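You operate a simulated robot arm through the tools that you are given. There is no shell and no other tool. Be economical: measure what you need, move in short steps, check, and stop when the job is done.

You are at the controls of a simulated two-armed robot. One attempt, no reset.

TASK
Change the running line from discs to rollers, at the slowest card's speeds.
Fine: slowest by its belt figure; discs off, set belt and rollers knobs, switch the rollers on last; leave START and STOP alone.

The check looks at the end state, three seconds after you hand in, the way a careful person would. Anything else that was tipped, shoved, dropped, spilled or broken makes it a failure.

THE ROBOT
Two 7-joint arms with fingered hands on one trunk, on a base that drives. Base frame: it is fixed to the floor where the robot stands at the start and does not move with it; the origin is under the middle of the robot, x ahead of it, y to its left, z up. Units: m, rad, N and s.
The left shoulder is at the start at [0.07, 0.172, 1.307], the right one opposite. Places, roughly: belt speed knob [0.7, 0.1, 0.7]; rollers speed knob [0.6, -0.2, 0.7]; speed card [0.6, -0.8, 0.9]; start button [0.6, -0.1, 0.6]; stop button [0.6, -0.2, 0.6]. Payload 5 kg a hand.
The TCP of each hand is the grasp point between the finger pads, 0.043 m short of the fingertips. In the tool frame z runs along the fingers and y along their closing line. Largest opening 0.144 m; the body of the gripper starts 0.05 m behind the TCP. The gripper is a hand of 5 fingers: y runs from the thumb to the fingers, the wrist lies at [-0.021, -0.124, -0.221] in the tool frame, and closing takes about 1.5 s.
Orientation is that of the tool frame in the base frame, as [roll, pitch, yaw] about the fixed x, y, z axes, in that order (R = Rz(yaw) Ry(pitch) Rx(roll)). With the fingers straight down and the wrist toward the robot, the tool's x, y and z point along [0, 1, 0], [1, 0, 0] and [0, 0, -1] of the base frame.

THE INTERFACE
- The arms move only by the tool servo_tool. It takes "left_steps", "right_steps" or both (then of equal length, played together; a hand with none holds still); each is a list of rows, each a list of 7 numbers: the shift along the tool's x, y, z in m, then the turn, a rotation vector about the tool's x, y, z in rad, then the opening in per cent of the stroke, from 0 (shut) to 100 (fully open). In form: [[x, y, z, rx, ry, rz, jaw], ...]. A call has 1 to 12 rows; each row is the pose to reach, as a shift and turn from the pose commanded when the call began, along the tool's axes at that moment. A row lasts 0.2 s, in which the tool goes at most 0.05 m and 0.15 rad; a call with a longer step from one row to the next is refused whole, and so is a gripper value outside its range. A pose out of reach is approached as far as the arm can. The call stops where the force on the tool passes 60 N (or 10 N more than at its start, if that is more) or the arm is blocked; 0.2 s more then pass. The fingers move at their own pace (about 0.045 m/s each) and stop on an object; they squeeze with about 29 N. The grip force told is the motor's: it shows also when the fingers shut on nothing. Time passes only in rows, and 0.2 s behind the last, so rows that repeat a pose let the fingers close. The reply holds the time, the measured pose of the TCP, the force on the tool along the base axes, the opening and the grip force, in the units named above and with some noise, with the torque about the TCP (base axes, N m) and any sound that the robot's microphone picked up, and new pictures: "show" is both (left out), scene, wrist or none (wrist: the cameras of the hands that moved).
- Cameras (640 x 400 px; columns grow to the right, rows downward): "scene" is now at [0.1215, -0.0197, 1.51]; the picture's right is [-0.30, -0.95, 0.00], its down [-0.78, 0.24, -0.58] and it looks along [0.55, -0.17, -0.82] (base axes); focal length 277 px, centre (320, 200). "left" rides on the left gripper at [-0.086, -0.109, -0.168] in its tool frame; the picture's right is [-0.80, -0.28, 0.53], its down [0.54, -0.73, 0.42] and it looks along [0.27, 0.63, 0.73] (tool axes); focal length 275 px, centre (320, 200). "right" rides on the right gripper at [0.086, -0.109, -0.168] in its tool frame; the picture's right is [-0.80, 0.28, -0.53], its down [-0.54, -0.73, 0.42] and it looks along [-0.27, 0.63, 0.73] (tool axes); focal length 275 px, centre (320, 200). There is no depth. A picture from a camera that has moved, and an enlarged one, comes with that camera's place and axes in the base frame and with its lens. The place of the scene camera against the robot may be out by one fixed shift of up to 0.012 m in any direction.
- lift_body(by): slides the trunk up (or, below 0, down) by that many m; the arms and the scene camera ride with it, the base frame stays. It gives what a move gives, with no picture.
- steer(legs): drives the robot by 1 to 6 legs, each [ahead, left, turn to the left] in m, m and rad, along the robot's own axes; the way and the turn of a leg run together, so that a leg with both is an arc; at most 1.5 m and 3.142 rad a leg. The arms and the cameras ride along, it lands a little off, and it stops where it bumps. It gives what a move gives, and a new picture of the scene camera.
- set_grasp(shape, hand): the hand has 5 fingers and takes this shape, open, in about a second: jaw (thumb against the fingers, like two jaws); tri (thumb and two fingers); tip (a fingertip pinch); poke (one finger out to press); point (the index stretched); flat (the hand flat); cup (the hand cupped); fist (a fist). The gripper value then closes the fingers along that shape, each until it touches; the sizes above hold for jaw. It gives what a move gives, with no picture.
- pan_tilt(pan, tilt): turns the head with the scene camera to pan (to the left, within 1.501 rad either way) and tilt (down, from -0.506 to 1.204), counted from straight ahead of the robot. It gives what a move gives, and a new picture of the scene camera.
- enlarge(camera, box): a new picture of the part [left, top, right, bottom] of that camera's present view, enlarged. The clock stands still meanwhile.
- close_job(): hands the job in; it is judged then, once.

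Work in short steps. Places have to be worked out from the pictures, the camera data and where the tool is seen: move nearer, look again, correct. Check each grasp and each placing, and mend what went wrong. You have 120 turns and 260 pictures in all, those below and enlarged ones among them. Open the grippers and draw the arms clear of the work before you hand the job in, unless the task says otherwise; then end with one line.

The tools are called by a JSON object that holds its "api" and its "payload". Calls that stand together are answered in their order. servo_tool: Moves the arms, as the interface text tells. Its arguments: {"type":"object","properties":{"left_steps":{"type":"array","items":{"type":"array","items":{"type":"number"}}},"right_steps":{"type":"array","items":{"type":"array","items":{"type":"number"}}},"show":{"type":"string","enum":["both","scene","wrist","none"]}},"required":[]} The other tools are called the same way: lift_body (by) slides the trunk up or down; set_grasp (shape, hand) gives the hand a shape; steer (legs) drives the base; pan_tilt (pan, tilt) turns the head that bears the scene camera; enlarge (camera, box) takes an enlarged picture of a part of a camera's view; close_job () hands the job in.

At the start:

```text
time: 0.0
left_position: [0.6247, 0.1417, 1.0194]
left_ee_rot: [3.142, -0.001, 1.57]
left_ft_force: [-0.4, 0.0, -0.5]
left_moment: [-0.07, 0.03, 0.01]
left_gripper_width: 0.1437
left_grasp_force: 0.1
left_shape: jaw
right_position: [0.5289, -0.2906, 1.0054]
right_ee_rot: [-3.138, -0.001, 1.57]
right_ft_force: [0.1, 0.8, -0.3]
right_moment: [-0.01, 0.02, -0.02]
right_gripper_width: 0.1434
right_grasp_force: 0.0
right_shape: jaw
trunk travel left (down, up): [-0.405, 0.535]
robot x, y, heading: [-0.0033, 0.0037, 0.001]
head pan, tilt: [-0.302, 0.953]
```

scene: 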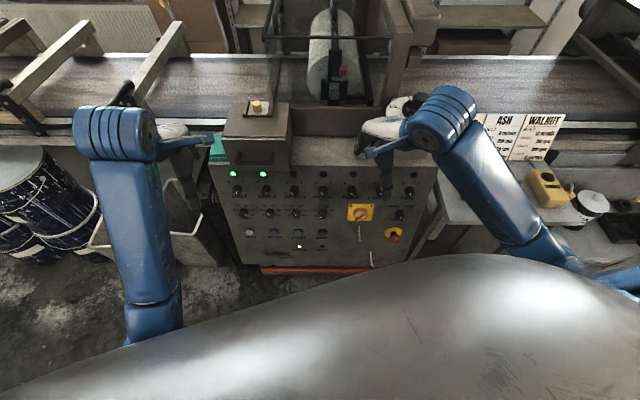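
right: 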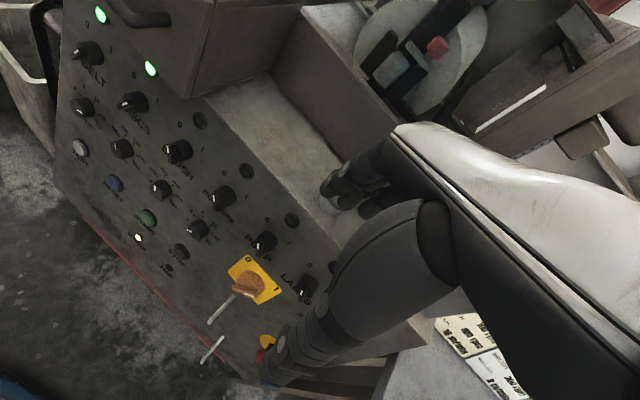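
left: 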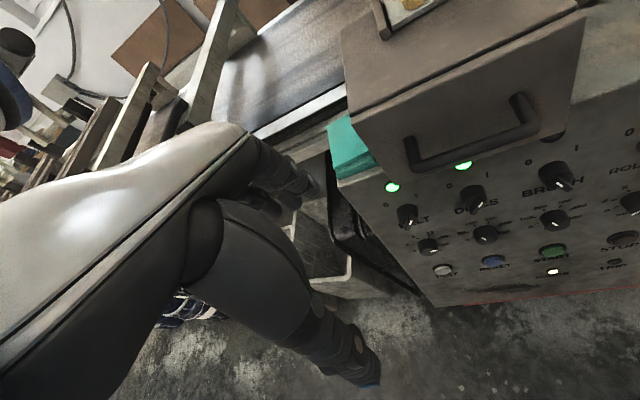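

I start by looking closely at the panel and the cards.

{"api": "enlarge", "payload": {"camera": "scene", "box": [220, 150, 430, 270]}}

{"api": "enlarge", "payload": {"camera": "scene", "box": [470, 100, 570, 170]}}

{"api": "enlarge", "payload": {"camera": "right", "box": [50, 0, 350, 280]}}

{"api": "enlarge", "payload": {"camera": "left", "box": [370, 130, 640, 300]}}

```text
3.05 times, centred on (325, 210) of scene
camera zoom: at [0.1215, -0.0197, 1.51], right [-0.3, -0.95, 0.0], down [-0.78, 0.24, -0.58], along [0.55, -0.17, -0.82], focal length 844 px, centre (305, 170)
```

zoom: 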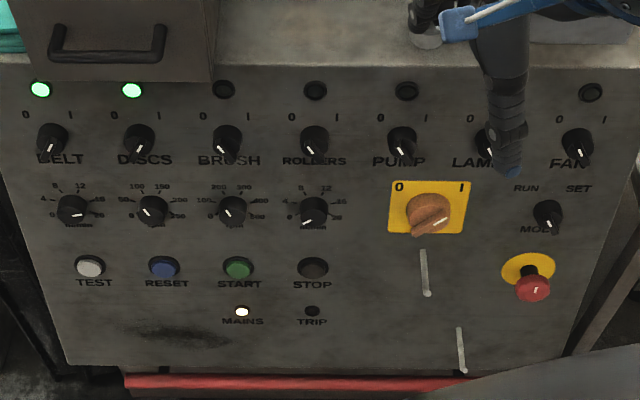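

```text
5.71 times, centred on (520, 135) of scene
camera zoom: at [0.1215, -0.0197, 1.51], right [-0.3, -0.95, 0.0], down [-0.78, 0.24, -0.58], along [0.55, -0.17, -0.82], focal length 1582 px, centre (-823, 571)
```

zoom: 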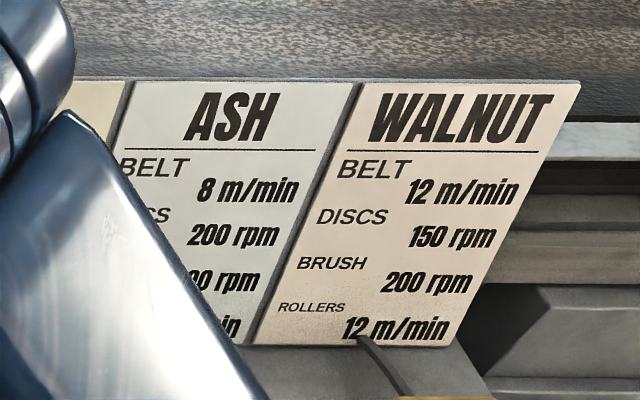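

```text
1.43 times, centred on (200, 140) of right
camera zoom: at [0.4194, -0.2042, 1.1727], right [0.29, -0.8, 0.53], down [-0.73, -0.54, -0.42], along [0.62, -0.27, -0.73], focal length 393 px, centre (491, 286)
```

zoom: 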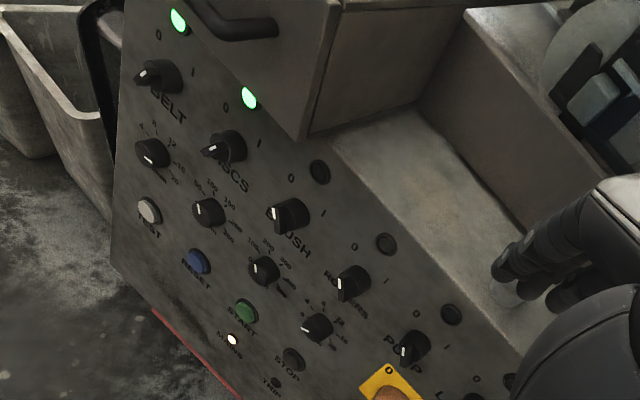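

```text
2.35 times, centred on (505, 215) of left
camera zoom: at [0.5172, 0.0542, 1.1882], right [-0.28, -0.8, -0.53], down [-0.73, 0.54, -0.42], along [0.63, 0.27, -0.73], focal length 648 px, centre (-115, 165)
```

zoom: 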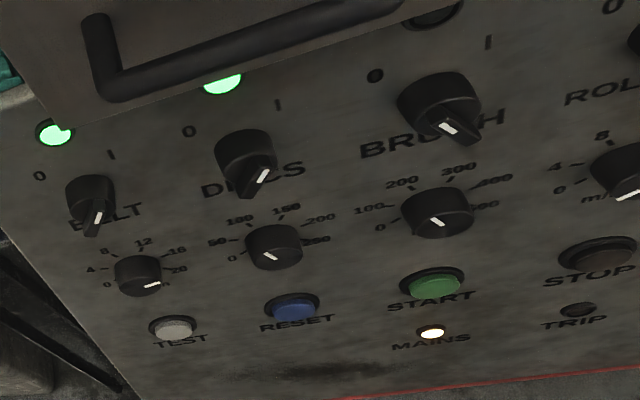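

The right arm hides a card beside ASH. I move the right hand left and back to uncover it.

{"api": "servo_tool", "payload": {"right_steps": [[0, -0.04, 0, 0, 0, 0, 100], [0, -0.08, 0, 0, 0, 0, 100], [0, -0.12, 0, 0, 0, 0, 100], [0, -0.16, 0, 0, 0, 0, 100], [0, -0.2, 0, 0, 0, 0, 100], [0, -0.24, 0, 0, 0, 0, 100]], "show": "both"}}

```text
time: 1.3
left_position: [0.6233, 0.1445, 1.021]
left_ee_rot: [3.141, -0.002, 1.577]
left_ft_force: [-1.0, -1.5, 0.6]
left_moment: [0.13, -0.02, 0.02]
left_gripper_width: 0.1433
left_grasp_force: 0.1
left_shape: jaw
right_position: [0.4982, -0.3344, 0.9566]
right_ee_rot: [3.131, -0.013, 1.592]
right_ft_force: [-5.2, 2.2, 0.9]
right_moment: [0.06, -0.07, 0.14]
right_gripper_width: 0.1436
right_grasp_force: 0.1
right_shape: jaw
right hand out of reach, approached as far as the arm can: row 1, 2, 3, 4, 5, 6
trunk travel left (down, up): [-0.405, 0.535]
robot x, y, heading: [-0.0005, 0.0033, 0.007]
head pan, tilt: [-0.302, 0.953]
stopped in row 6 (right hand): the force on the tool passed its limit at 79 N (the readings are from after the stop); the commanded pose is now the measured one
camera scene: at [0.1207, -0.0209, 1.5098], right [-0.29, -0.96, 0.0], down [-0.78, 0.24, -0.58], along [0.55, -0.17, -0.82], focal length 277 px, centre (320, 200)
camera right: at [0.387, -0.2521, 1.124], right [0.3, -0.8, 0.53], down [-0.71, -0.55, -0.44], along [0.64, -0.24, -0.73], focal length 275 px, centre (320, 200)
```

scene: 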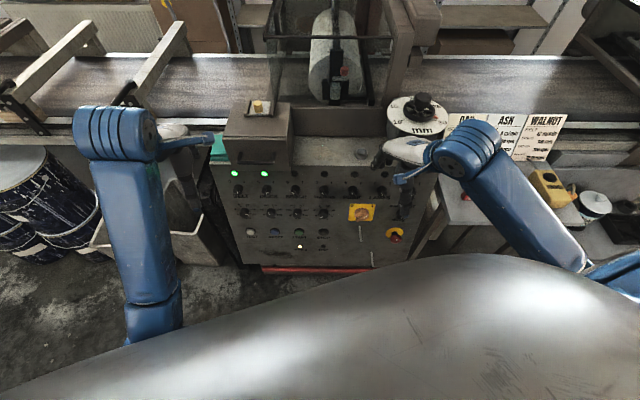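
right: 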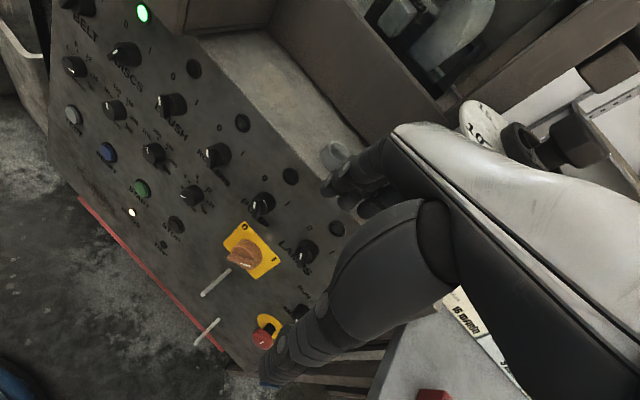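

Cards now are OAK, ASH, WALNUT. I zoom in on them and the hand.

{"api": "enlarge", "payload": {"camera": "scene", "box": [440, 105, 570, 175]}}

{"api": "enlarge", "payload": {"camera": "scene", "box": [340, 90, 500, 240]}}

```text
4.92 times, centred on (505, 140) of scene
camera zoom: at [0.1207, -0.0209, 1.5098], right [-0.29, -0.96, 0.0], down [-0.78, 0.24, -0.58], along [0.55, -0.17, -0.82], focal length 1363 px, centre (-591, 495)
```

zoom: 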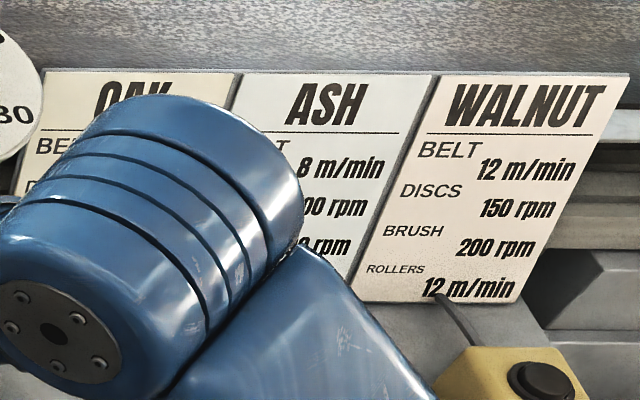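

```text
2.67 times, centred on (420, 165) of scene
camera zoom: at [0.1207, -0.0209, 1.5098], right [-0.29, -0.96, 0.0], down [-0.78, 0.24, -0.58], along [0.55, -0.17, -0.82], focal length 738 px, centre (53, 293)
```

zoom: 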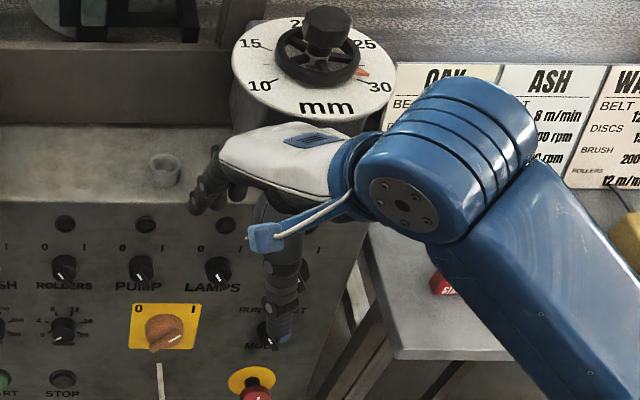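

I raise the right hand and shift it left to uncover OAK.

{"api": "servo_tool", "payload": {"right_steps": [[0, 0, -0.04, 0, 0, 0, 100], [0.04, 0, -0.05, 0, 0, 0, 100], [0.08, 0, -0.05, 0, 0, 0, 100], [0.12, 0, -0.05, 0, 0, 0, 100], [0.16, 0, -0.05, 0, 0, 0, 100], [0.2, 0, -0.05, 0, 0, 0, 100]], "show": "scene"}}

{"api": "enlarge", "payload": {"camera": "scene", "box": [440, 105, 570, 175]}}

```text
time: 1.7
left_position: [0.6234, 0.1479, 1.0216]
left_ee_rot: [3.141, 0.0, 1.576]
left_ft_force: [-0.5, 0.9, 0.3]
left_moment: [-0.02, -0.01, 0.01]
left_gripper_width: 0.1437
left_grasp_force: 0.1
left_shape: jaw
right_position: [0.5022, -0.3327, 0.9794]
right_ee_rot: [-3.125, -0.015, 1.595]
right_ft_force: [-19.2, 7.8, -6.9]
right_moment: [-0.02, -0.75, -0.89]
right_gripper_width: 0.144
right_grasp_force: 0.1
right_shape: jaw
right hand out of reach, approached as far as the arm can: row 1
trunk travel left (down, up): [-0.405, 0.535]
robot x, y, heading: [-0.0002, 0.0037, 0.0]
head pan, tilt: [-0.302, 0.953]
stopped in row 1 (right hand): the force on the tool passed its limit at 76 N (the readings are from after the stop); the commanded pose is now the measured one
camera scene: at [0.1196, -0.0165, 1.51], right [-0.29, -0.96, 0.0], down [-0.78, 0.24, -0.58], along [0.55, -0.17, -0.81], focal length 277 px, centre (320, 200)
```

scene: 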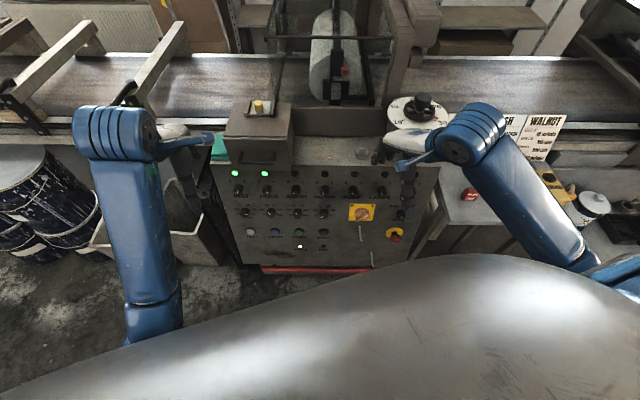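

```text
4.92 times, centred on (505, 140) of scene
camera zoom: at [0.1196, -0.0165, 1.51], right [-0.29, -0.96, 0.0], down [-0.78, 0.24, -0.58], along [0.55, -0.17, -0.81], focal length 1363 px, centre (-591, 495)
```

zoom: 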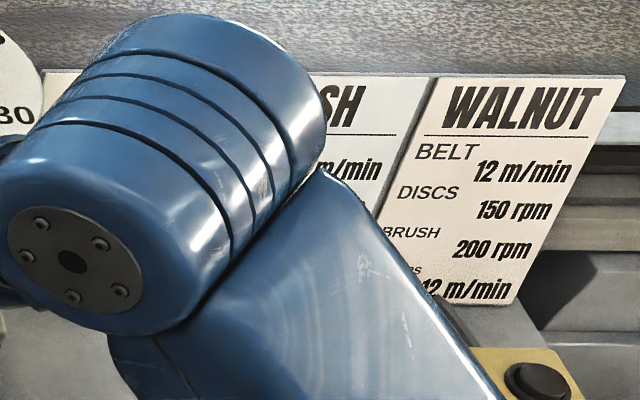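

The arm was at its inner limit; I now go left and forward in smaller steps.

{"api": "servo_tool", "payload": {"right_steps": [[0.015, 0.01, 0, 0, 0, 0, 100], [0.04, 0.02, 0, 0, 0, 0, 100], [0.07, 0.03, 0, 0, 0, 0, 100], [0.1, 0.03, 0, 0, 0, 0, 100], [0.13, 0.03, 0, 0, 0, 0, 100], [0.16, 0.03, 0, 0, 0, 0, 100], [0.19, 0.03, 0, 0, 0, 0, 100], [0.22, 0.03, 0, 0, 0, 0, 100]], "show": "scene"}}

{"api": "enlarge", "payload": {"camera": "scene", "box": [440, 105, 570, 175]}}

```text
time: 3.5
left_position: [0.6238, 0.1465, 1.0209]
left_ee_rot: [3.141, 0.002, 1.576]
left_ft_force: [-0.2, 0.8, -0.5]
left_moment: [-0.05, 0.01, 0.03]
left_gripper_width: 0.1439
left_grasp_force: 0.1
left_shape: jaw
right_position: [0.5302, -0.1121, 0.9823]
right_ee_rot: [-3.128, -0.014, 1.594]
right_ft_force: [0.2, 0.7, 1.9]
right_moment: [-0.03, 0.0, 0.02]
right_gripper_width: 0.1439
right_grasp_force: 0.0
right_shape: jaw
trunk travel left (down, up): [-0.405, 0.535]
robot x, y, heading: [0.0006, 0.0014, 0.005]
head pan, tilt: [-0.302, 0.953]
camera scene: at [0.1219, -0.0168, 1.51], right [-0.29, -0.96, 0.0], down [-0.78, 0.24, -0.58], along [0.55, -0.17, -0.82], focal length 277 px, centre (320, 200)
```

scene: 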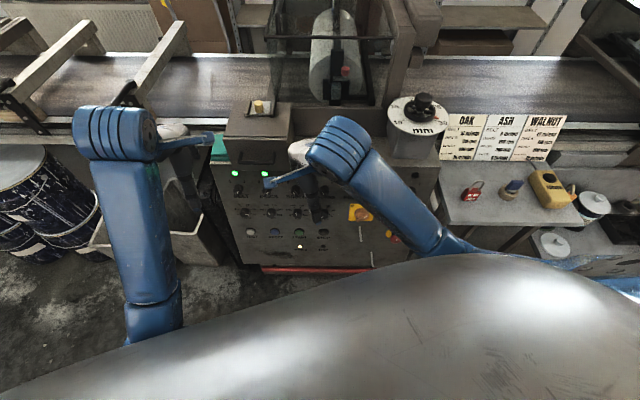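

```text
4.92 times, centred on (505, 140) of scene
camera zoom: at [0.1219, -0.0168, 1.51], right [-0.29, -0.96, 0.0], down [-0.78, 0.24, -0.58], along [0.55, -0.17, -0.82], focal length 1363 px, centre (-591, 495)
```

zoom: 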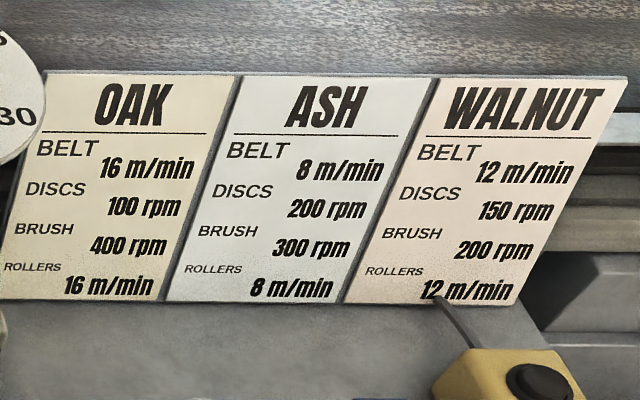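

ASH is slowest (belt 8), so belt→8 and rollers→8. Now I look at the knobs closely with the wrist cameras.

{"api": "enlarge", "payload": {"camera": "right", "box": [0, 0, 320, 200]}}

{"api": "enlarge", "payload": {"camera": "left", "box": [380, 140, 640, 290]}}

{"api": "enlarge", "payload": {"camera": "scene", "box": [225, 160, 345, 235]}}

```text
2.00 times, centred on (160, 100) of right
camera zoom: at [0.4221, -0.0301, 1.1534], right [0.31, -0.8, 0.52], down [-0.72, -0.55, -0.42], along [0.62, -0.24, -0.74], focal length 551 px, centre (640, 400)
```

zoom: 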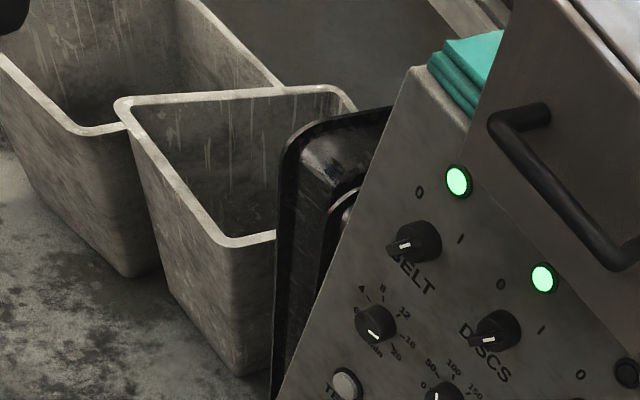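

```text
2.46 times, centred on (510, 215) of left
camera zoom: at [0.5174, 0.0585, 1.1881], right [-0.28, -0.8, -0.53], down [-0.73, 0.54, -0.42], along [0.63, 0.27, -0.73], focal length 678 px, centre (-148, 163)
```

zoom: 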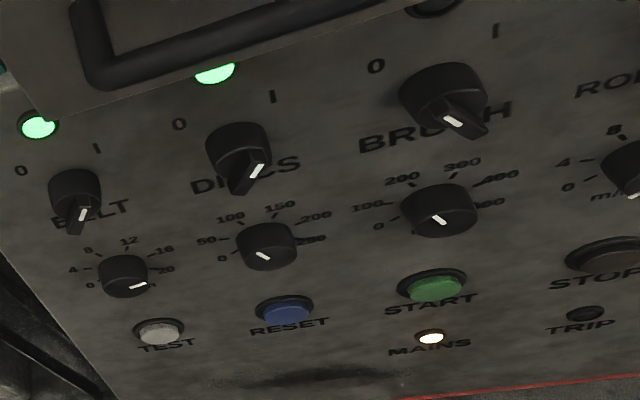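

```text
5.33 times, centred on (285, 198) of scene
camera zoom: at [0.1219, -0.0168, 1.51], right [-0.29, -0.96, 0.0], down [-0.78, 0.24, -0.58], along [0.55, -0.17, -0.82], focal length 1476 px, centre (507, 213)
```

zoom: 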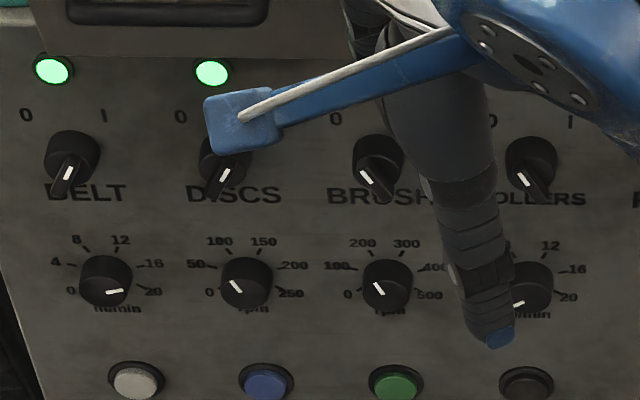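

All knobs face a steep panel (about 22° off vertical). I back up, so the hands can turn to face it and the trunk can come down.

{"api": "steer", "payload": {"legs": [[-0.25, 0, 0]]}}

```text
time: 5.3
left_position: [0.3766, 0.145, 1.021]
left_ee_rot: [3.141, 0.0, 1.575]
left_ft_force: [0.5, 0.4, 0.6]
left_moment: [0.04, -0.01, -0.01]
left_gripper_width: 0.1435
left_grasp_force: 0.2
left_shape: jaw
right_position: [0.2823, -0.1141, 0.9838]
right_ee_rot: [-3.128, -0.014, 1.595]
right_ft_force: [0.1, 0.2, 0.4]
right_moment: [0.04, -0.03, 0.0]
right_gripper_width: 0.1438
right_grasp_force: 0.0
right_shape: jaw
trunk travel left (down, up): [-0.405, 0.535]
robot x, y, heading: [-0.2478, -0.0001, -0.001]
head pan, tilt: [-0.302, 0.953]
camera scene: at [-0.1257, -0.0196, 1.51], right [-0.29, -0.96, 0.0], down [-0.78, 0.24, -0.58], along [0.55, -0.17, -0.82], focal length 277 px, centre (320, 200)
```

scene: 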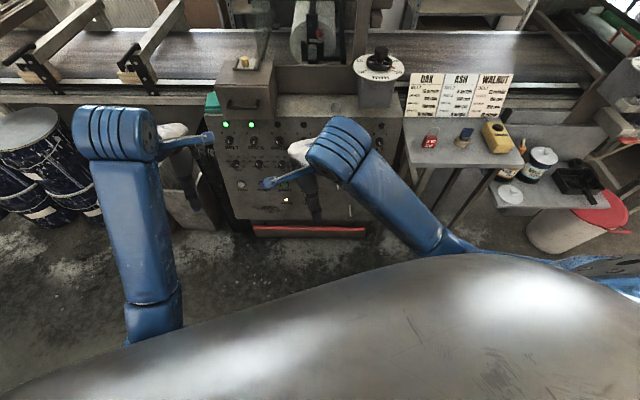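

I turn the right hand to face the panel, and set it to a tip pinch.

{"api": "servo_tool", "payload": {"right_steps": [[0, 0, 0, -0.14, 0, 0, 100], [0, 0, 0, -0.28, 0, 0, 100], [0, 0, 0, -0.42, 0, 0, 100], [0, 0, 0, -0.56, 0, 0, 100], [0, 0, 0, -0.7, 0, 0, 100], [0, 0, 0, -0.84, 0, 0, 100], [0, 0, 0, -0.98, 0, 0, 100], [0, 0, 0, -1.12, 0, 0, 100], [0, 0, 0, -1.18, 0, 0, 100]], "show": "none"}}

{"api": "set_grasp", "payload": {"hand": "right", "shape": "tip"}}

{"api": "pan_tilt", "payload": {"pan": -0.05, "tilt": 0.75}}

```text
time: 7.3
left_position: [0.3775, 0.144, 1.0207]
left_ee_rot: [3.141, 0.001, 1.575]
left_ft_force: [0.6, -0.5, 0.2]
left_moment: [-0.02, 0.02, 0.01]
left_gripper_width: 0.1438
left_grasp_force: 0.1
left_shape: jaw
right_position: [0.2827, -0.1135, 0.9826]
right_ee_rot: [1.975, -0.014, 1.594]
right_ft_force: [0.5, -0.6, -0.2]
right_moment: [0.0, 0.01, 0.0]
right_gripper_width: 0.1437
right_grasp_force: 0.1
right_shape: jaw
right hand out of reach, approached as far as the arm can: row 2, 3, 4, 5
trunk travel left (down, up): [-0.405, 0.535]
robot x, y, heading: [-0.2469, -0.004, 0.006]
head pan, tilt: [-0.302, 0.953]
```

```text
time: 8.2
left_position: [0.378, 0.1441, 1.0217]
left_ee_rot: [-3.142, 0.001, 1.574]
left_ft_force: [0.0, -0.1, 0.6]
left_moment: [0.03, -0.02, -0.03]
left_gripper_width: 0.1437
left_grasp_force: 0.1
left_shape: jaw
right_position: [0.2836, -0.113, 0.9833]
right_ee_rot: [1.976, -0.015, 1.595]
right_ft_force: [0.0, 0.6, 0.0]
right_moment: [0.0, -0.02, 0.04]
right_gripper_width: 0.1439
right_grasp_force: 0.1
right_shape: tip
trunk travel left (down, up): [-0.405, 0.535]
robot x, y, heading: [-0.248, -0.0003, 0.003]
head pan, tilt: [-0.302, 0.953]
```

```text
time: 9.0
left_position: [0.3769, 0.1431, 1.0217]
left_ee_rot: [-3.141, 0.0, 1.575]
left_ft_force: [-0.5, -0.3, -0.7]
left_moment: [0.02, -0.01, 0.0]
left_gripper_width: 0.1438
left_grasp_force: 0.1
left_shape: jaw
right_position: [0.2834, -0.1131, 0.9847]
right_ee_rot: [1.977, -0.015, 1.596]
right_ft_force: [0.9, -0.9, 0.3]
right_moment: [0.0, 0.01, -0.01]
right_gripper_width: 0.1441
right_grasp_force: 0.1
right_shape: tip
trunk travel left (down, up): [-0.405, 0.535]
robot x, y, heading: [-0.2468, -0.0026, 0.004]
head pan, tilt: [-0.051, 0.75]
camera scene: at [-0.1122, -0.0021, 1.5258], right [-0.05, -1.0, 0.0], down [-0.68, 0.03, -0.73], along [0.73, -0.03, -0.68], focal length 277 px, centre (320, 200)
```

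scene: 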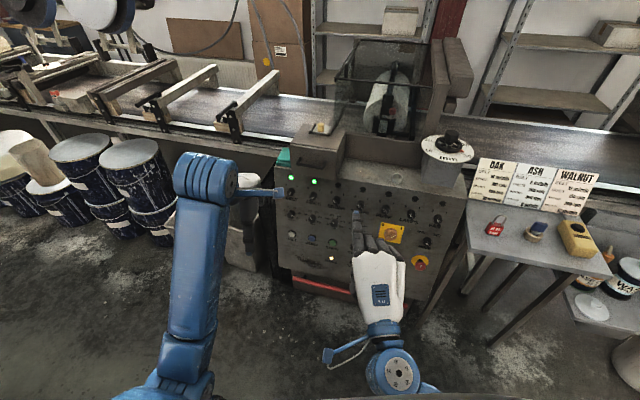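

The right hand faces the panel. I do the same with the left hand.

{"api": "servo_tool", "payload": {"left_steps": [[0, 0, 0, -0.14, 0, 0, 100], [0, 0, 0, -0.28, 0, 0, 100], [0, 0, 0, -0.42, 0, 0, 100], [0, 0, 0, -0.56, 0, 0, 100], [0, 0, 0, -0.7, 0, 0, 100], [0, 0, 0, -0.84, 0, 0, 100], [0, 0, 0, -0.98, 0, 0, 100], [0, 0, 0, -1.12, 0, 0, 100], [0, 0, 0, -1.18, 0, 0, 100]], "show": "none"}}

{"api": "set_grasp", "payload": {"hand": "left", "shape": "tip"}}

{"api": "lift_body", "payload": {"by": -0.28}}

{"api": "pan_tilt", "payload": {"pan": -0.05, "tilt": 0.55}}

{"api": "enlarge", "payload": {"camera": "right", "box": [0, 0, 640, 400]}}

{"api": "enlarge", "payload": {"camera": "left", "box": [0, 0, 640, 400]}}

```text
time: 11.0
left_position: [0.3774, 0.1436, 1.0204]
left_ee_rot: [1.96, 0.0, 1.573]
left_ft_force: [0.3, 0.1, 0.6]
left_moment: [-0.01, 0.0, -0.05]
left_gripper_width: 0.144
left_grasp_force: 0.1
left_shape: jaw
right_position: [0.2829, -0.114, 0.9833]
right_ee_rot: [1.975, -0.014, 1.593]
right_ft_force: [0.5, -0.2, 0.3]
right_moment: [0.01, -0.01, 0.0]
right_gripper_width: 0.1438
right_grasp_force: 0.0
right_shape: tip
trunk travel left (down, up): [-0.405, 0.535]
robot x, y, heading: [-0.2477, 0.0012, 0.005]
head pan, tilt: [-0.051, 0.75]
```

```text
time: 11.9
left_position: [0.3775, 0.1435, 1.0216]
left_ee_rot: [1.962, 0.0, 1.574]
left_ft_force: [-0.1, 0.2, 0.7]
left_moment: [0.0, -0.05, -0.04]
left_gripper_width: 0.1439
left_grasp_force: 0.0
left_shape: tip
right_position: [0.2825, -0.1139, 0.9831]
right_ee_rot: [1.975, -0.014, 1.593]
right_ft_force: [0.7, -0.3, 0.1]
right_moment: [-0.03, -0.03, 0.0]
right_gripper_width: 0.1439
right_grasp_force: 0.0
right_shape: tip
trunk travel left (down, up): [-0.405, 0.535]
robot x, y, heading: [-0.2437, -0.0024, 0.001]
head pan, tilt: [-0.051, 0.75]
```

```text
time: 14.7
left_position: [0.3782, 0.1421, 0.7409]
left_ee_rot: [1.963, 0.0, 1.574]
left_ft_force: [-0.2, 0.1, 0.1]
left_moment: [0.0, 0.01, 0.0]
left_gripper_width: 0.1438
left_grasp_force: 0.1
left_shape: tip
right_position: [0.2815, -0.1135, 0.7038]
right_ee_rot: [1.978, -0.014, 1.592]
right_ft_force: [-0.3, -1.1, -0.4]
right_moment: [-0.01, 0.02, 0.01]
right_gripper_width: 0.1439
right_grasp_force: 0.0
right_shape: tip
trunk travel left (down, up): [-0.125, 0.815]
robot x, y, heading: [-0.2483, 0.003, 0.003]
head pan, tilt: [-0.051, 0.75]
```

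```text
time: 15.4
left_position: [0.3779, 0.1435, 0.7408]
left_ee_rot: [1.961, 0.0, 1.575]
left_ft_force: [1.1, 0.5, 0.1]
left_moment: [0.0, 0.03, -0.02]
left_gripper_width: 0.1436
left_grasp_force: 0.0
left_shape: tip
right_position: [0.2835, -0.1147, 0.7025]
right_ee_rot: [1.977, -0.015, 1.595]
right_ft_force: [1.1, -0.9, -0.5]
right_moment: [-0.04, 0.02, -0.01]
right_gripper_width: 0.1441
right_grasp_force: 0.1
right_shape: tip
trunk travel left (down, up): [-0.125, 0.815]
robot x, y, heading: [-0.2461, 0.0003, 0.004]
head pan, tilt: [-0.051, 0.55]
camera scene: at [-0.1054, -0.0024, 1.2631], right [-0.05, -1.0, 0.0], down [-0.52, 0.02, -0.85], along [0.85, -0.04, -0.52], focal length 277 px, centre (320, 200)
```

scene: 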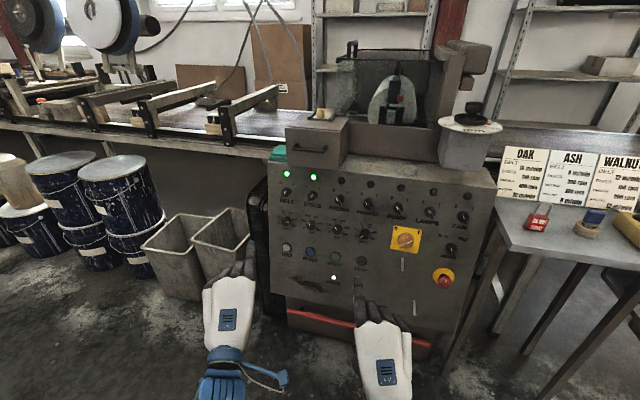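

```text
1.00 times, centred on (320, 200) of right (not enlarged: the box is as wide or as high as the picture)
camera zoom: at [0.0837, -0.0317, 0.6707], right [-0.36, -0.81, 0.46], down [0.12, -0.53, -0.84], along [0.93, -0.25, 0.28], focal length 275 px, centre (320, 200)
```

zoom: 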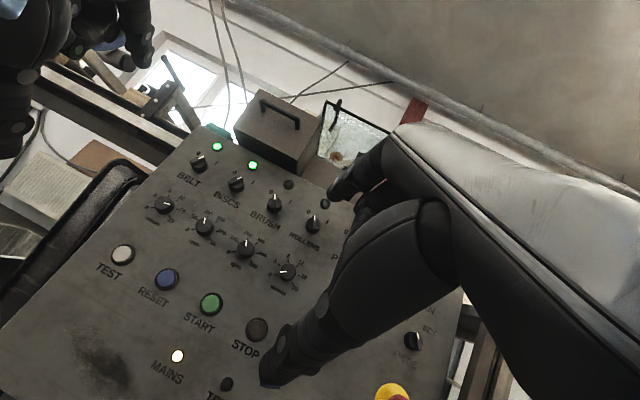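

```text
1.00 times, centred on (320, 200) of left (not enlarged: the box is as wide or as high as the picture)
camera zoom: at [0.1827, 0.0553, 0.7042], right [0.39, -0.79, -0.47], down [0.11, 0.54, -0.83], along [0.91, 0.27, 0.3], focal length 275 px, centre (320, 200)
```

zoom: 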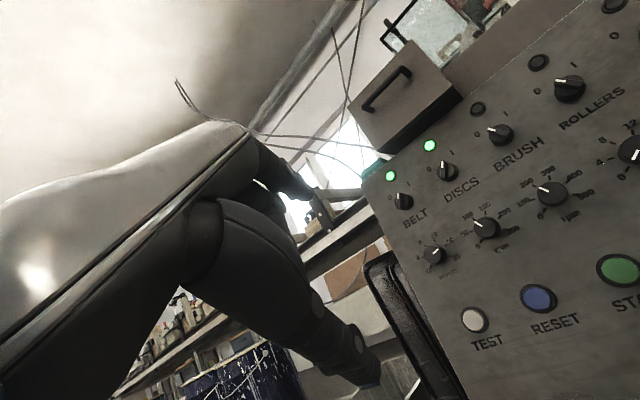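

I zoom in for pointer angles and positions.

{"api": "enlarge", "payload": {"camera": "scene", "box": [270, 160, 400, 241]}}

{"api": "enlarge", "payload": {"camera": "right", "box": [110, 120, 350, 300]}}

{"api": "enlarge", "payload": {"camera": "left", "box": [360, 40, 640, 280]}}

```text
4.92 times, centred on (335, 200) of scene
camera zoom: at [-0.1054, -0.0024, 1.2631], right [-0.05, -1.0, 0.0], down [-0.52, 0.02, -0.85], along [0.85, -0.04, -0.52], focal length 1363 px, centre (246, 198)
```

zoom: 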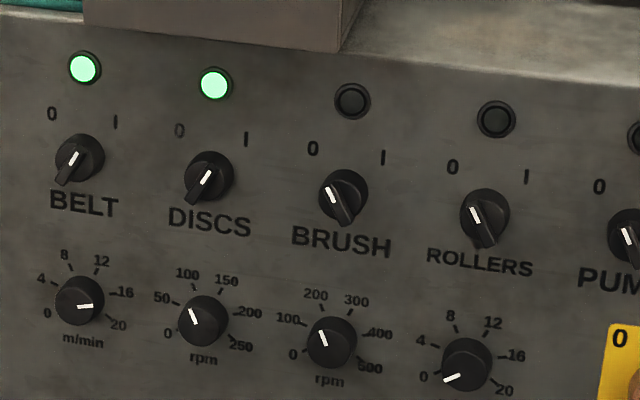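

```text
2.22 times, centred on (230, 210) of right
camera zoom: at [0.0837, -0.0317, 0.6707], right [-0.36, -0.81, 0.46], down [0.12, -0.53, -0.84], along [0.93, -0.25, 0.28], focal length 612 px, centre (520, 178)
```

zoom: 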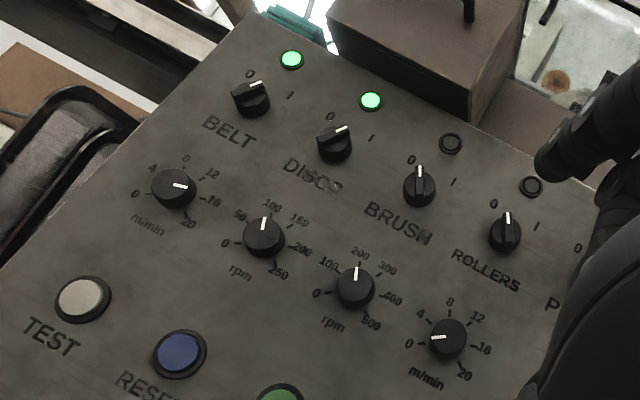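

```text
1.67 times, centred on (500, 160) of left
camera zoom: at [0.1827, 0.0553, 0.7042], right [0.39, -0.79, -0.47], down [0.11, 0.54, -0.83], along [0.91, 0.27, 0.3], focal length 459 px, centre (20, 267)
```

zoom: 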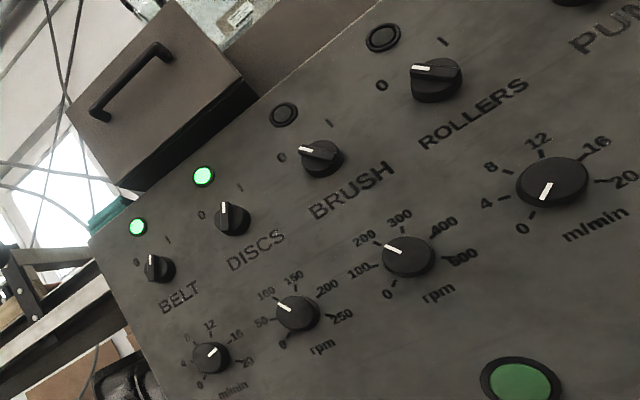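

The panel is yawed about 17.5° to the right and leans about 8°. Belt mark is at ≈16, rollers speed at 0; discs switch on, rollers off. I check what the tip-shaped hand looks like.

{"api": "enlarge", "payload": {"camera": "scene", "box": [190, 240, 430, 390]}}

```text
2.67 times, centred on (310, 315) of scene
camera zoom: at [-0.1054, -0.0024, 1.2631], right [-0.05, -1.0, 0.0], down [-0.52, 0.02, -0.85], along [0.85, -0.04, -0.52], focal length 738 px, centre (347, -107)
```

zoom: 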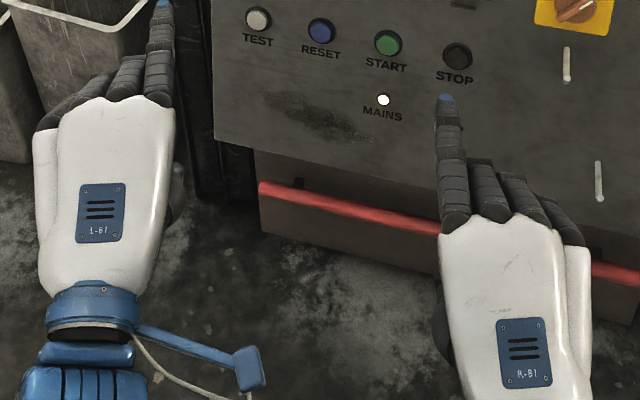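

I turn the robot square to the panel and shift to be centred on it.

{"api": "steer", "payload": {"legs": [[0, 0, -0.306], [0.05, 0.173, 0]]}}

{"api": "pan_tilt", "payload": {"pan": 0, "tilt": 0.55}}

```text
time: 17.9
left_position: [0.4897, 0.096, 0.7397]
left_ee_rot: [1.962, 0.001, 1.265]
left_ft_force: [1.6, 0.0, 0.0]
left_moment: [-0.01, 0.0, -0.04]
left_gripper_width: 0.1437
left_grasp_force: 0.0
left_shape: tip
right_position: [0.3215, -0.12, 0.7041]
right_ee_rot: [1.975, -0.013, 1.283]
right_ft_force: [-0.8, 0.9, -0.7]
right_moment: [0.01, -0.03, -0.07]
right_gripper_width: 0.1437
right_grasp_force: 0.1
right_shape: tip
trunk travel left (down, up): [-0.125, 0.815]
robot x, y, heading: [-0.1492, 0.1463, -0.302]
head pan, tilt: [-0.051, 0.55]
camera scene: at [-0.0149, 0.1038, 1.2632], right [-0.35, -0.94, 0.0], down [-0.49, 0.18, -0.85], along [0.8, -0.3, -0.52], focal length 277 px, centre (320, 200)
```

scene: 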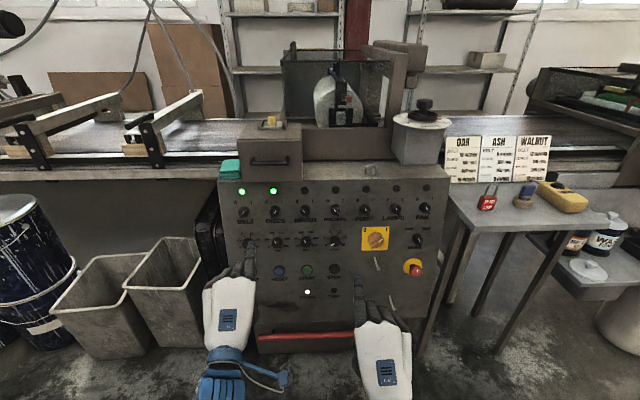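

```text
time: 18.6
left_position: [0.489, 0.094, 0.7418]
left_ee_rot: [1.961, 0.0, 1.266]
left_ft_force: [0.3, 0.4, 0.8]
left_moment: [0.03, -0.01, -0.02]
left_gripper_width: 0.1439
left_grasp_force: 0.1
left_shape: tip
right_position: [0.3203, -0.1214, 0.7037]
right_ee_rot: [1.975, -0.014, 1.284]
right_ft_force: [1.0, 0.4, -0.9]
right_moment: [0.0, -0.04, 0.04]
right_gripper_width: 0.1437
right_grasp_force: 0.0
right_shape: tip
trunk travel left (down, up): [-0.125, 0.815]
robot x, y, heading: [-0.1492, 0.1466, -0.307]
head pan, tilt: [0.0, 0.55]
camera scene: at [-0.0141, 0.1071, 1.2632], right [-0.3, -0.95, 0.0], down [-0.5, 0.16, -0.85], along [0.81, -0.26, -0.52], focal length 277 px, centre (320, 200)
```

scene: 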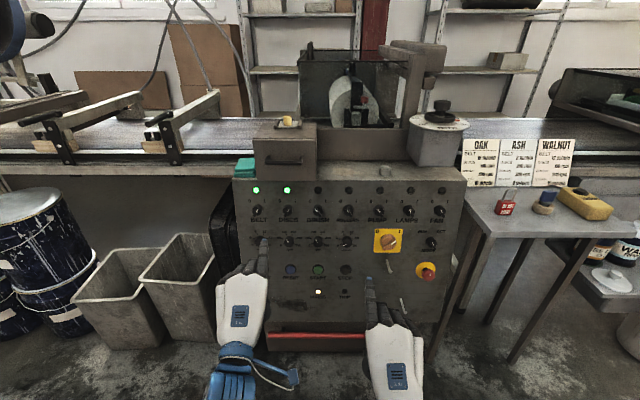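

Aligned. First I pitch the left hand to the panel normal and roll it toward the discs switch wing's angle, watching.

{"api": "servo_tool", "payload": {"left_steps": [[0, 0, 0, -0.13, 0, 0, 60], [0, 0, 0, -0.25, 0, 0, 50]], "show": "none"}}

{"api": "servo_tool", "payload": {"left_steps": [[0, 0, 0, 0, 0, 0.15, 50], [0, 0, 0, 0, 0, 0.3, 50], [0, 0, 0, 0, 0, 0.45, 50], [0, 0, 0, 0, 0, 0.6, 50], [0, 0, 0, 0, 0, 0.75, 50], [0, 0, 0, 0, 0, 0.9, 50], [0, 0, 0, 0, 0, 1.05, 50], [0, 0, 0, 0, 0, 1.2, 50], [0, 0, 0, 0, 0, 1.35, 50], [0, 0, 0, 0, 0, 1.5, 50], [0, 0, 0, 0, 0, 1.65, 50], [0, 0, 0, 0, 0, 1.8, 50]], "show": "both"}}

```text
time: 19.4
left_position: [0.5088, 0.1014, 0.7686]
left_ee_rot: [1.641, -0.103, 1.242]
left_ft_force: [-1.1, -0.1, 2.4]
left_moment: [0.08, 0.17, 0.09]
left_gripper_width: 0.0751
left_grasp_force: 0.2
left_shape: tip
right_position: [0.3214, -0.1217, 0.7046]
right_ee_rot: [1.98, -0.013, 1.285]
right_ft_force: [-1.5, 0.1, 0.1]
right_moment: [0.01, 0.02, 0.03]
right_gripper_width: 0.1439
right_grasp_force: 0.1
right_shape: tip
trunk travel left (down, up): [-0.125, 0.815]
robot x, y, heading: [-0.1488, 0.1467, -0.31]
head pan, tilt: [0.0, 0.55]
stopped in row 2 (left hand): the arm was blocked; the commanded pose is now the measured one
```

```text
time: 22.0
left_position: [0.504, 0.1015, 0.7626]
left_ee_rot: [-1.821, -1.23, -1.658]
left_ft_force: [0.1, 0.4, 0.3]
left_moment: [0.03, -0.01, -0.02]
left_gripper_width: 0.0721
left_grasp_force: 0.1
left_shape: tip
right_position: [0.3214, -0.1219, 0.7044]
right_ee_rot: [1.976, -0.015, 1.287]
right_ft_force: [-0.9, 1.1, -0.8]
right_moment: [-0.01, 0.0, 0.0]
right_gripper_width: 0.1441
right_grasp_force: 0.0
right_shape: tip
trunk travel left (down, up): [-0.125, 0.815]
robot x, y, heading: [-0.1521, 0.1501, -0.302]
head pan, tilt: [0.0, 0.55]
camera scene: at [-0.0142, 0.1071, 1.2631], right [-0.3, -0.95, 0.0], down [-0.5, 0.16, -0.85], along [0.81, -0.26, -0.52], focal length 277 px, centre (320, 200)
camera left: at [0.3847, 0.2775, 0.7311], right [0.62, 0.35, -0.7], down [0.62, 0.33, 0.71], along [0.48, -0.88, -0.01], focal length 275 px, centre (320, 200)
```

scene: 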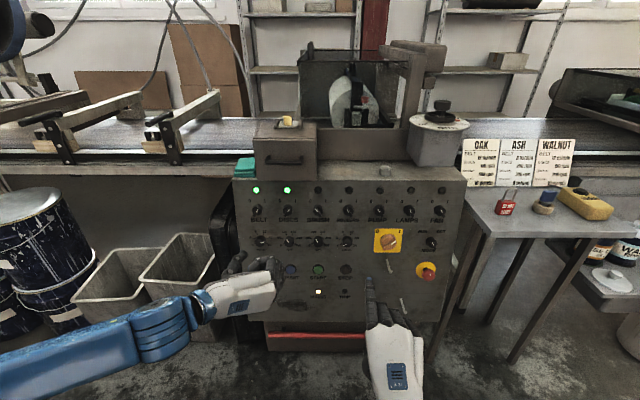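
left: 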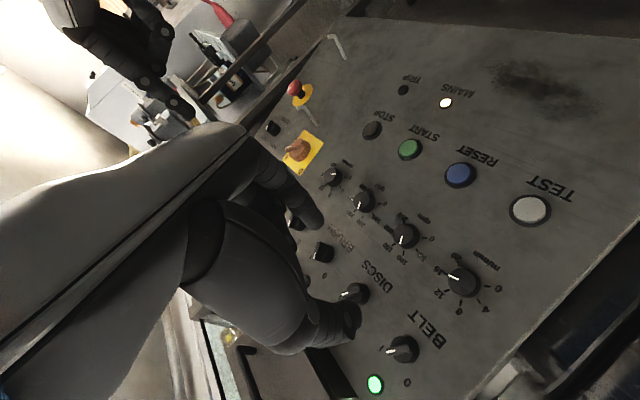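

The hand's axis is within 3° of the panel normal. I move to a pre-position about 13 cm out from the discs switch with the last bit of roll.

{"api": "servo_tool", "payload": {"left_steps": [[0.02, 0.012, 0.03, 0, -0.03, 0.08, 50], [0.04, 0.024, 0.06, 0, -0.06, 0.17, 50], [0.06, 0.035, 0.1, 0, -0.06, 0.17, 50]], "show": "both"}}

{"api": "enlarge", "payload": {"camera": "scene", "box": [230, 170, 370, 290]}}

```text
time: 22.8
left_position: [0.5861, 0.017, 0.7999]
left_ee_rot: [-1.85, -1.048, -1.623]
left_ft_force: [0.4, -0.2, -0.9]
left_moment: [-0.02, 0.0, 0.0]
left_gripper_width: 0.072
left_grasp_force: 0.1
left_shape: tip
right_position: [0.3214, -0.1217, 0.7035]
right_ee_rot: [1.977, -0.014, 1.285]
right_ft_force: [0.6, 0.6, -0.6]
right_moment: [0.0, 0.01, 0.04]
right_gripper_width: 0.1439
right_grasp_force: 0.0
right_shape: tip
trunk travel left (down, up): [-0.125, 0.815]
robot x, y, heading: [-0.1563, 0.1495, -0.307]
head pan, tilt: [0.0, 0.55]
camera scene: at [-0.0135, 0.1066, 1.263], right [-0.3, -0.95, 0.0], down [-0.5, 0.16, -0.85], along [0.81, -0.26, -0.52], focal length 277 px, centre (320, 200)
camera left: at [0.4656, 0.1958, 0.8], right [0.62, 0.47, -0.63], down [0.62, 0.2, 0.76], along [0.49, -0.86, -0.17], focal length 275 px, centre (320, 200)
```

scene: 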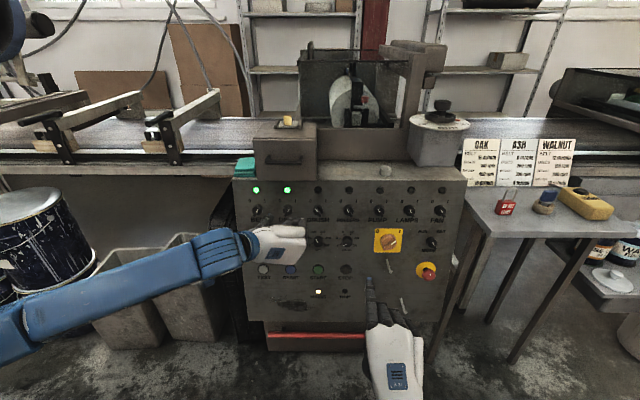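
left: 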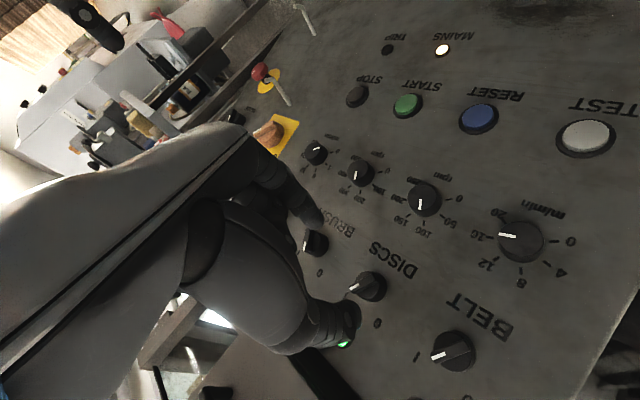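

```text
3.33 times, centred on (300, 230) of scene
camera zoom: at [-0.0135, 0.1066, 1.263], right [-0.3, -0.95, 0.0], down [-0.5, 0.16, -0.85], along [0.81, -0.26, -0.52], focal length 923 px, centre (387, 100)
```

zoom: 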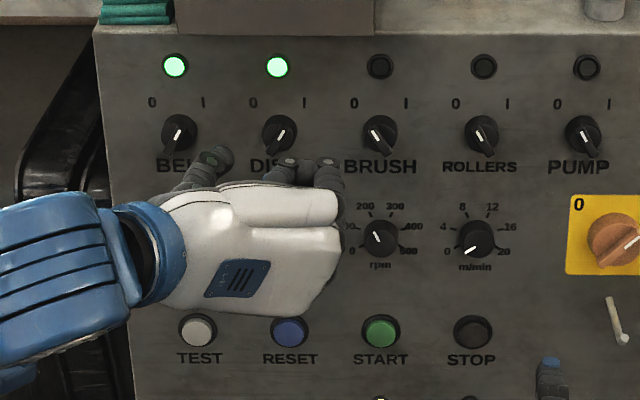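

Predicted and observed knob positions agree within a few mm. I advance along the tool axis and look again.

{"api": "servo_tool", "payload": {"left_steps": [[0, 0, 0.025, 0, 0, 0, 45], [0, 0, 0.05, 0, 0, 0, 40], [0, 0, 0.05, 0, 0, 0, 40]], "show": "none"}}

{"api": "enlarge", "payload": {"camera": "scene", "box": [235, 170, 345, 250]}}

{"api": "enlarge", "payload": {"camera": "left", "box": [230, 150, 510, 380]}}

```text
time: 23.6
left_position: [0.6326, 0.0043, 0.7943]
left_ee_rot: [-1.853, -1.051, -1.62]
left_ft_force: [-0.1, 0.0, 0.6]
left_moment: [0.03, -0.01, 0.0]
left_gripper_width: 0.0585
left_grasp_force: 0.2
left_shape: tip
right_position: [0.3202, -0.1212, 0.7037]
right_ee_rot: [1.975, -0.014, 1.284]
right_ft_force: [0.9, 0.2, 0.2]
right_moment: [-0.02, 0.0, -0.03]
right_gripper_width: 0.1442
right_grasp_force: 0.1
right_shape: tip
trunk travel left (down, up): [-0.125, 0.815]
robot x, y, heading: [-0.1517, 0.147, -0.307]
head pan, tilt: [0.0, 0.55]
```

```text
5.00 times, centred on (290, 210) of scene
camera zoom: at [-0.0142, 0.1073, 1.2632], right [-0.3, -0.95, 0.0], down [-0.5, 0.16, -0.85], along [0.81, -0.26, -0.52], focal length 1384 px, centre (470, 150)
```

zoom: 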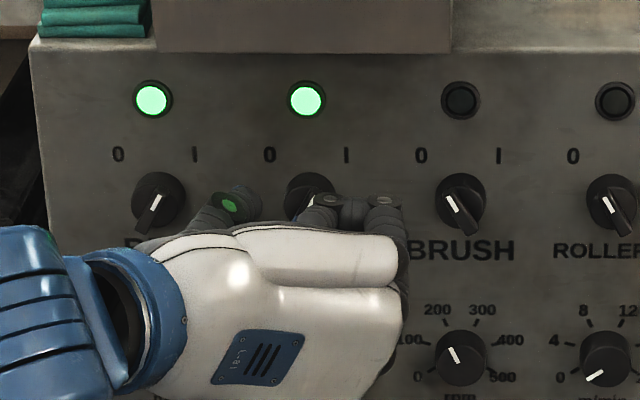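

```text
1.74 times, centred on (370, 265) of left
camera zoom: at [0.5119, 0.1828, 0.7939], right [0.62, 0.47, -0.63], down [0.62, 0.2, 0.76], along [0.49, -0.86, -0.17], focal length 479 px, centre (233, 87)
```

zoom: 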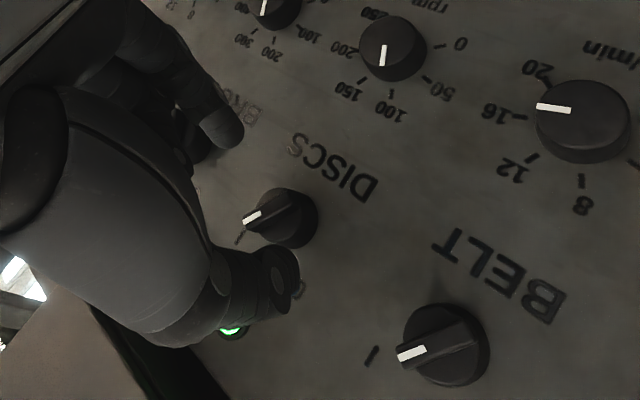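

Fingertips straddle the wing as predicted, just short of it. I advance 24 mm and close.

{"api": "servo_tool", "payload": {"left_steps": [[0, 0, 0.012, 0, 0, 0, 40], [0, 0, 0.024, 0, 0, 0, 40], [0, 0, 0.024, 0, 0, 0, 20], [0, 0, 0.024, 0, 0, 0, 10], [0, 0, 0.024, 0, 0, 0, 0], [0, 0, 0.024, 0, 0, 0, 0], [0, 0, 0.024, 0, 0, 0, 0]], "show": "none"}}

{"api": "enlarge", "payload": {"camera": "scene", "box": [235, 170, 345, 250]}}

{"api": "enlarge", "payload": {"camera": "left", "box": [230, 150, 510, 380]}}

```text
time: 25.2
left_position: [0.6543, -0.0053, 0.791]
left_ee_rot: [-1.846, -1.053, -1.63]
left_ft_force: [-15.5, 3.7, 0.0]
left_moment: [0.03, 0.26, -0.31]
left_gripper_width: 0.019
left_grasp_force: 28.9
left_shape: tip
right_position: [0.3202, -0.12, 0.7037]
right_ee_rot: [1.976, -0.015, 1.288]
right_ft_force: [-0.7, -0.1, -0.2]
right_moment: [-0.01, -0.02, -0.01]
right_gripper_width: 0.144
right_grasp_force: 0.0
right_shape: tip
trunk travel left (down, up): [-0.125, 0.815]
robot x, y, heading: [-0.1538, 0.1454, -0.303]
head pan, tilt: [0.0, 0.55]
```

```text
5.00 times, centred on (290, 210) of scene
camera zoom: at [-0.0156, 0.1076, 1.2633], right [-0.3, -0.95, 0.0], down [-0.5, 0.16, -0.85], along [0.81, -0.26, -0.52], focal length 1384 px, centre (470, 150)
```

zoom: 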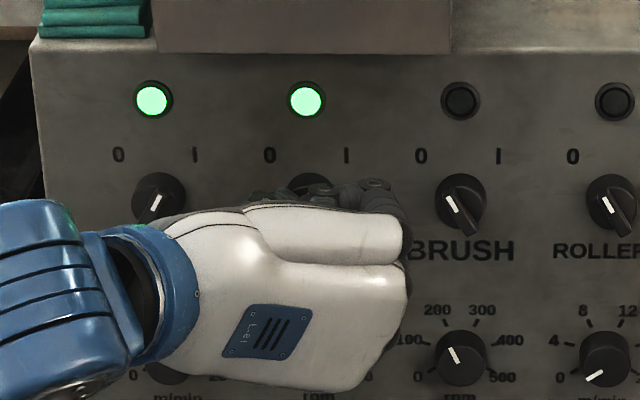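

```text
1.74 times, centred on (370, 265) of left
camera zoom: at [0.534, 0.1745, 0.7905], right [0.62, 0.47, -0.63], down [0.62, 0.2, 0.76], along [0.48, -0.86, -0.17], focal length 479 px, centre (233, 87)
```

zoom: 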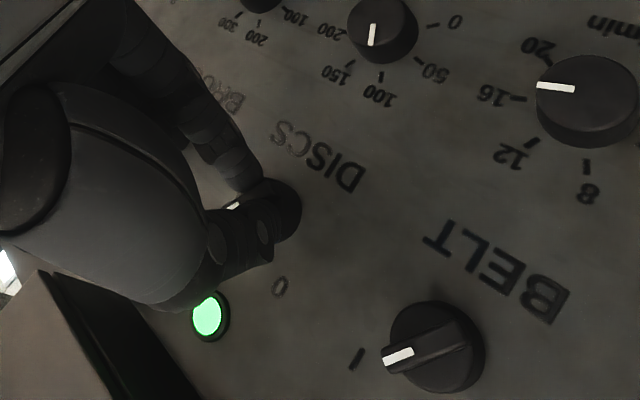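

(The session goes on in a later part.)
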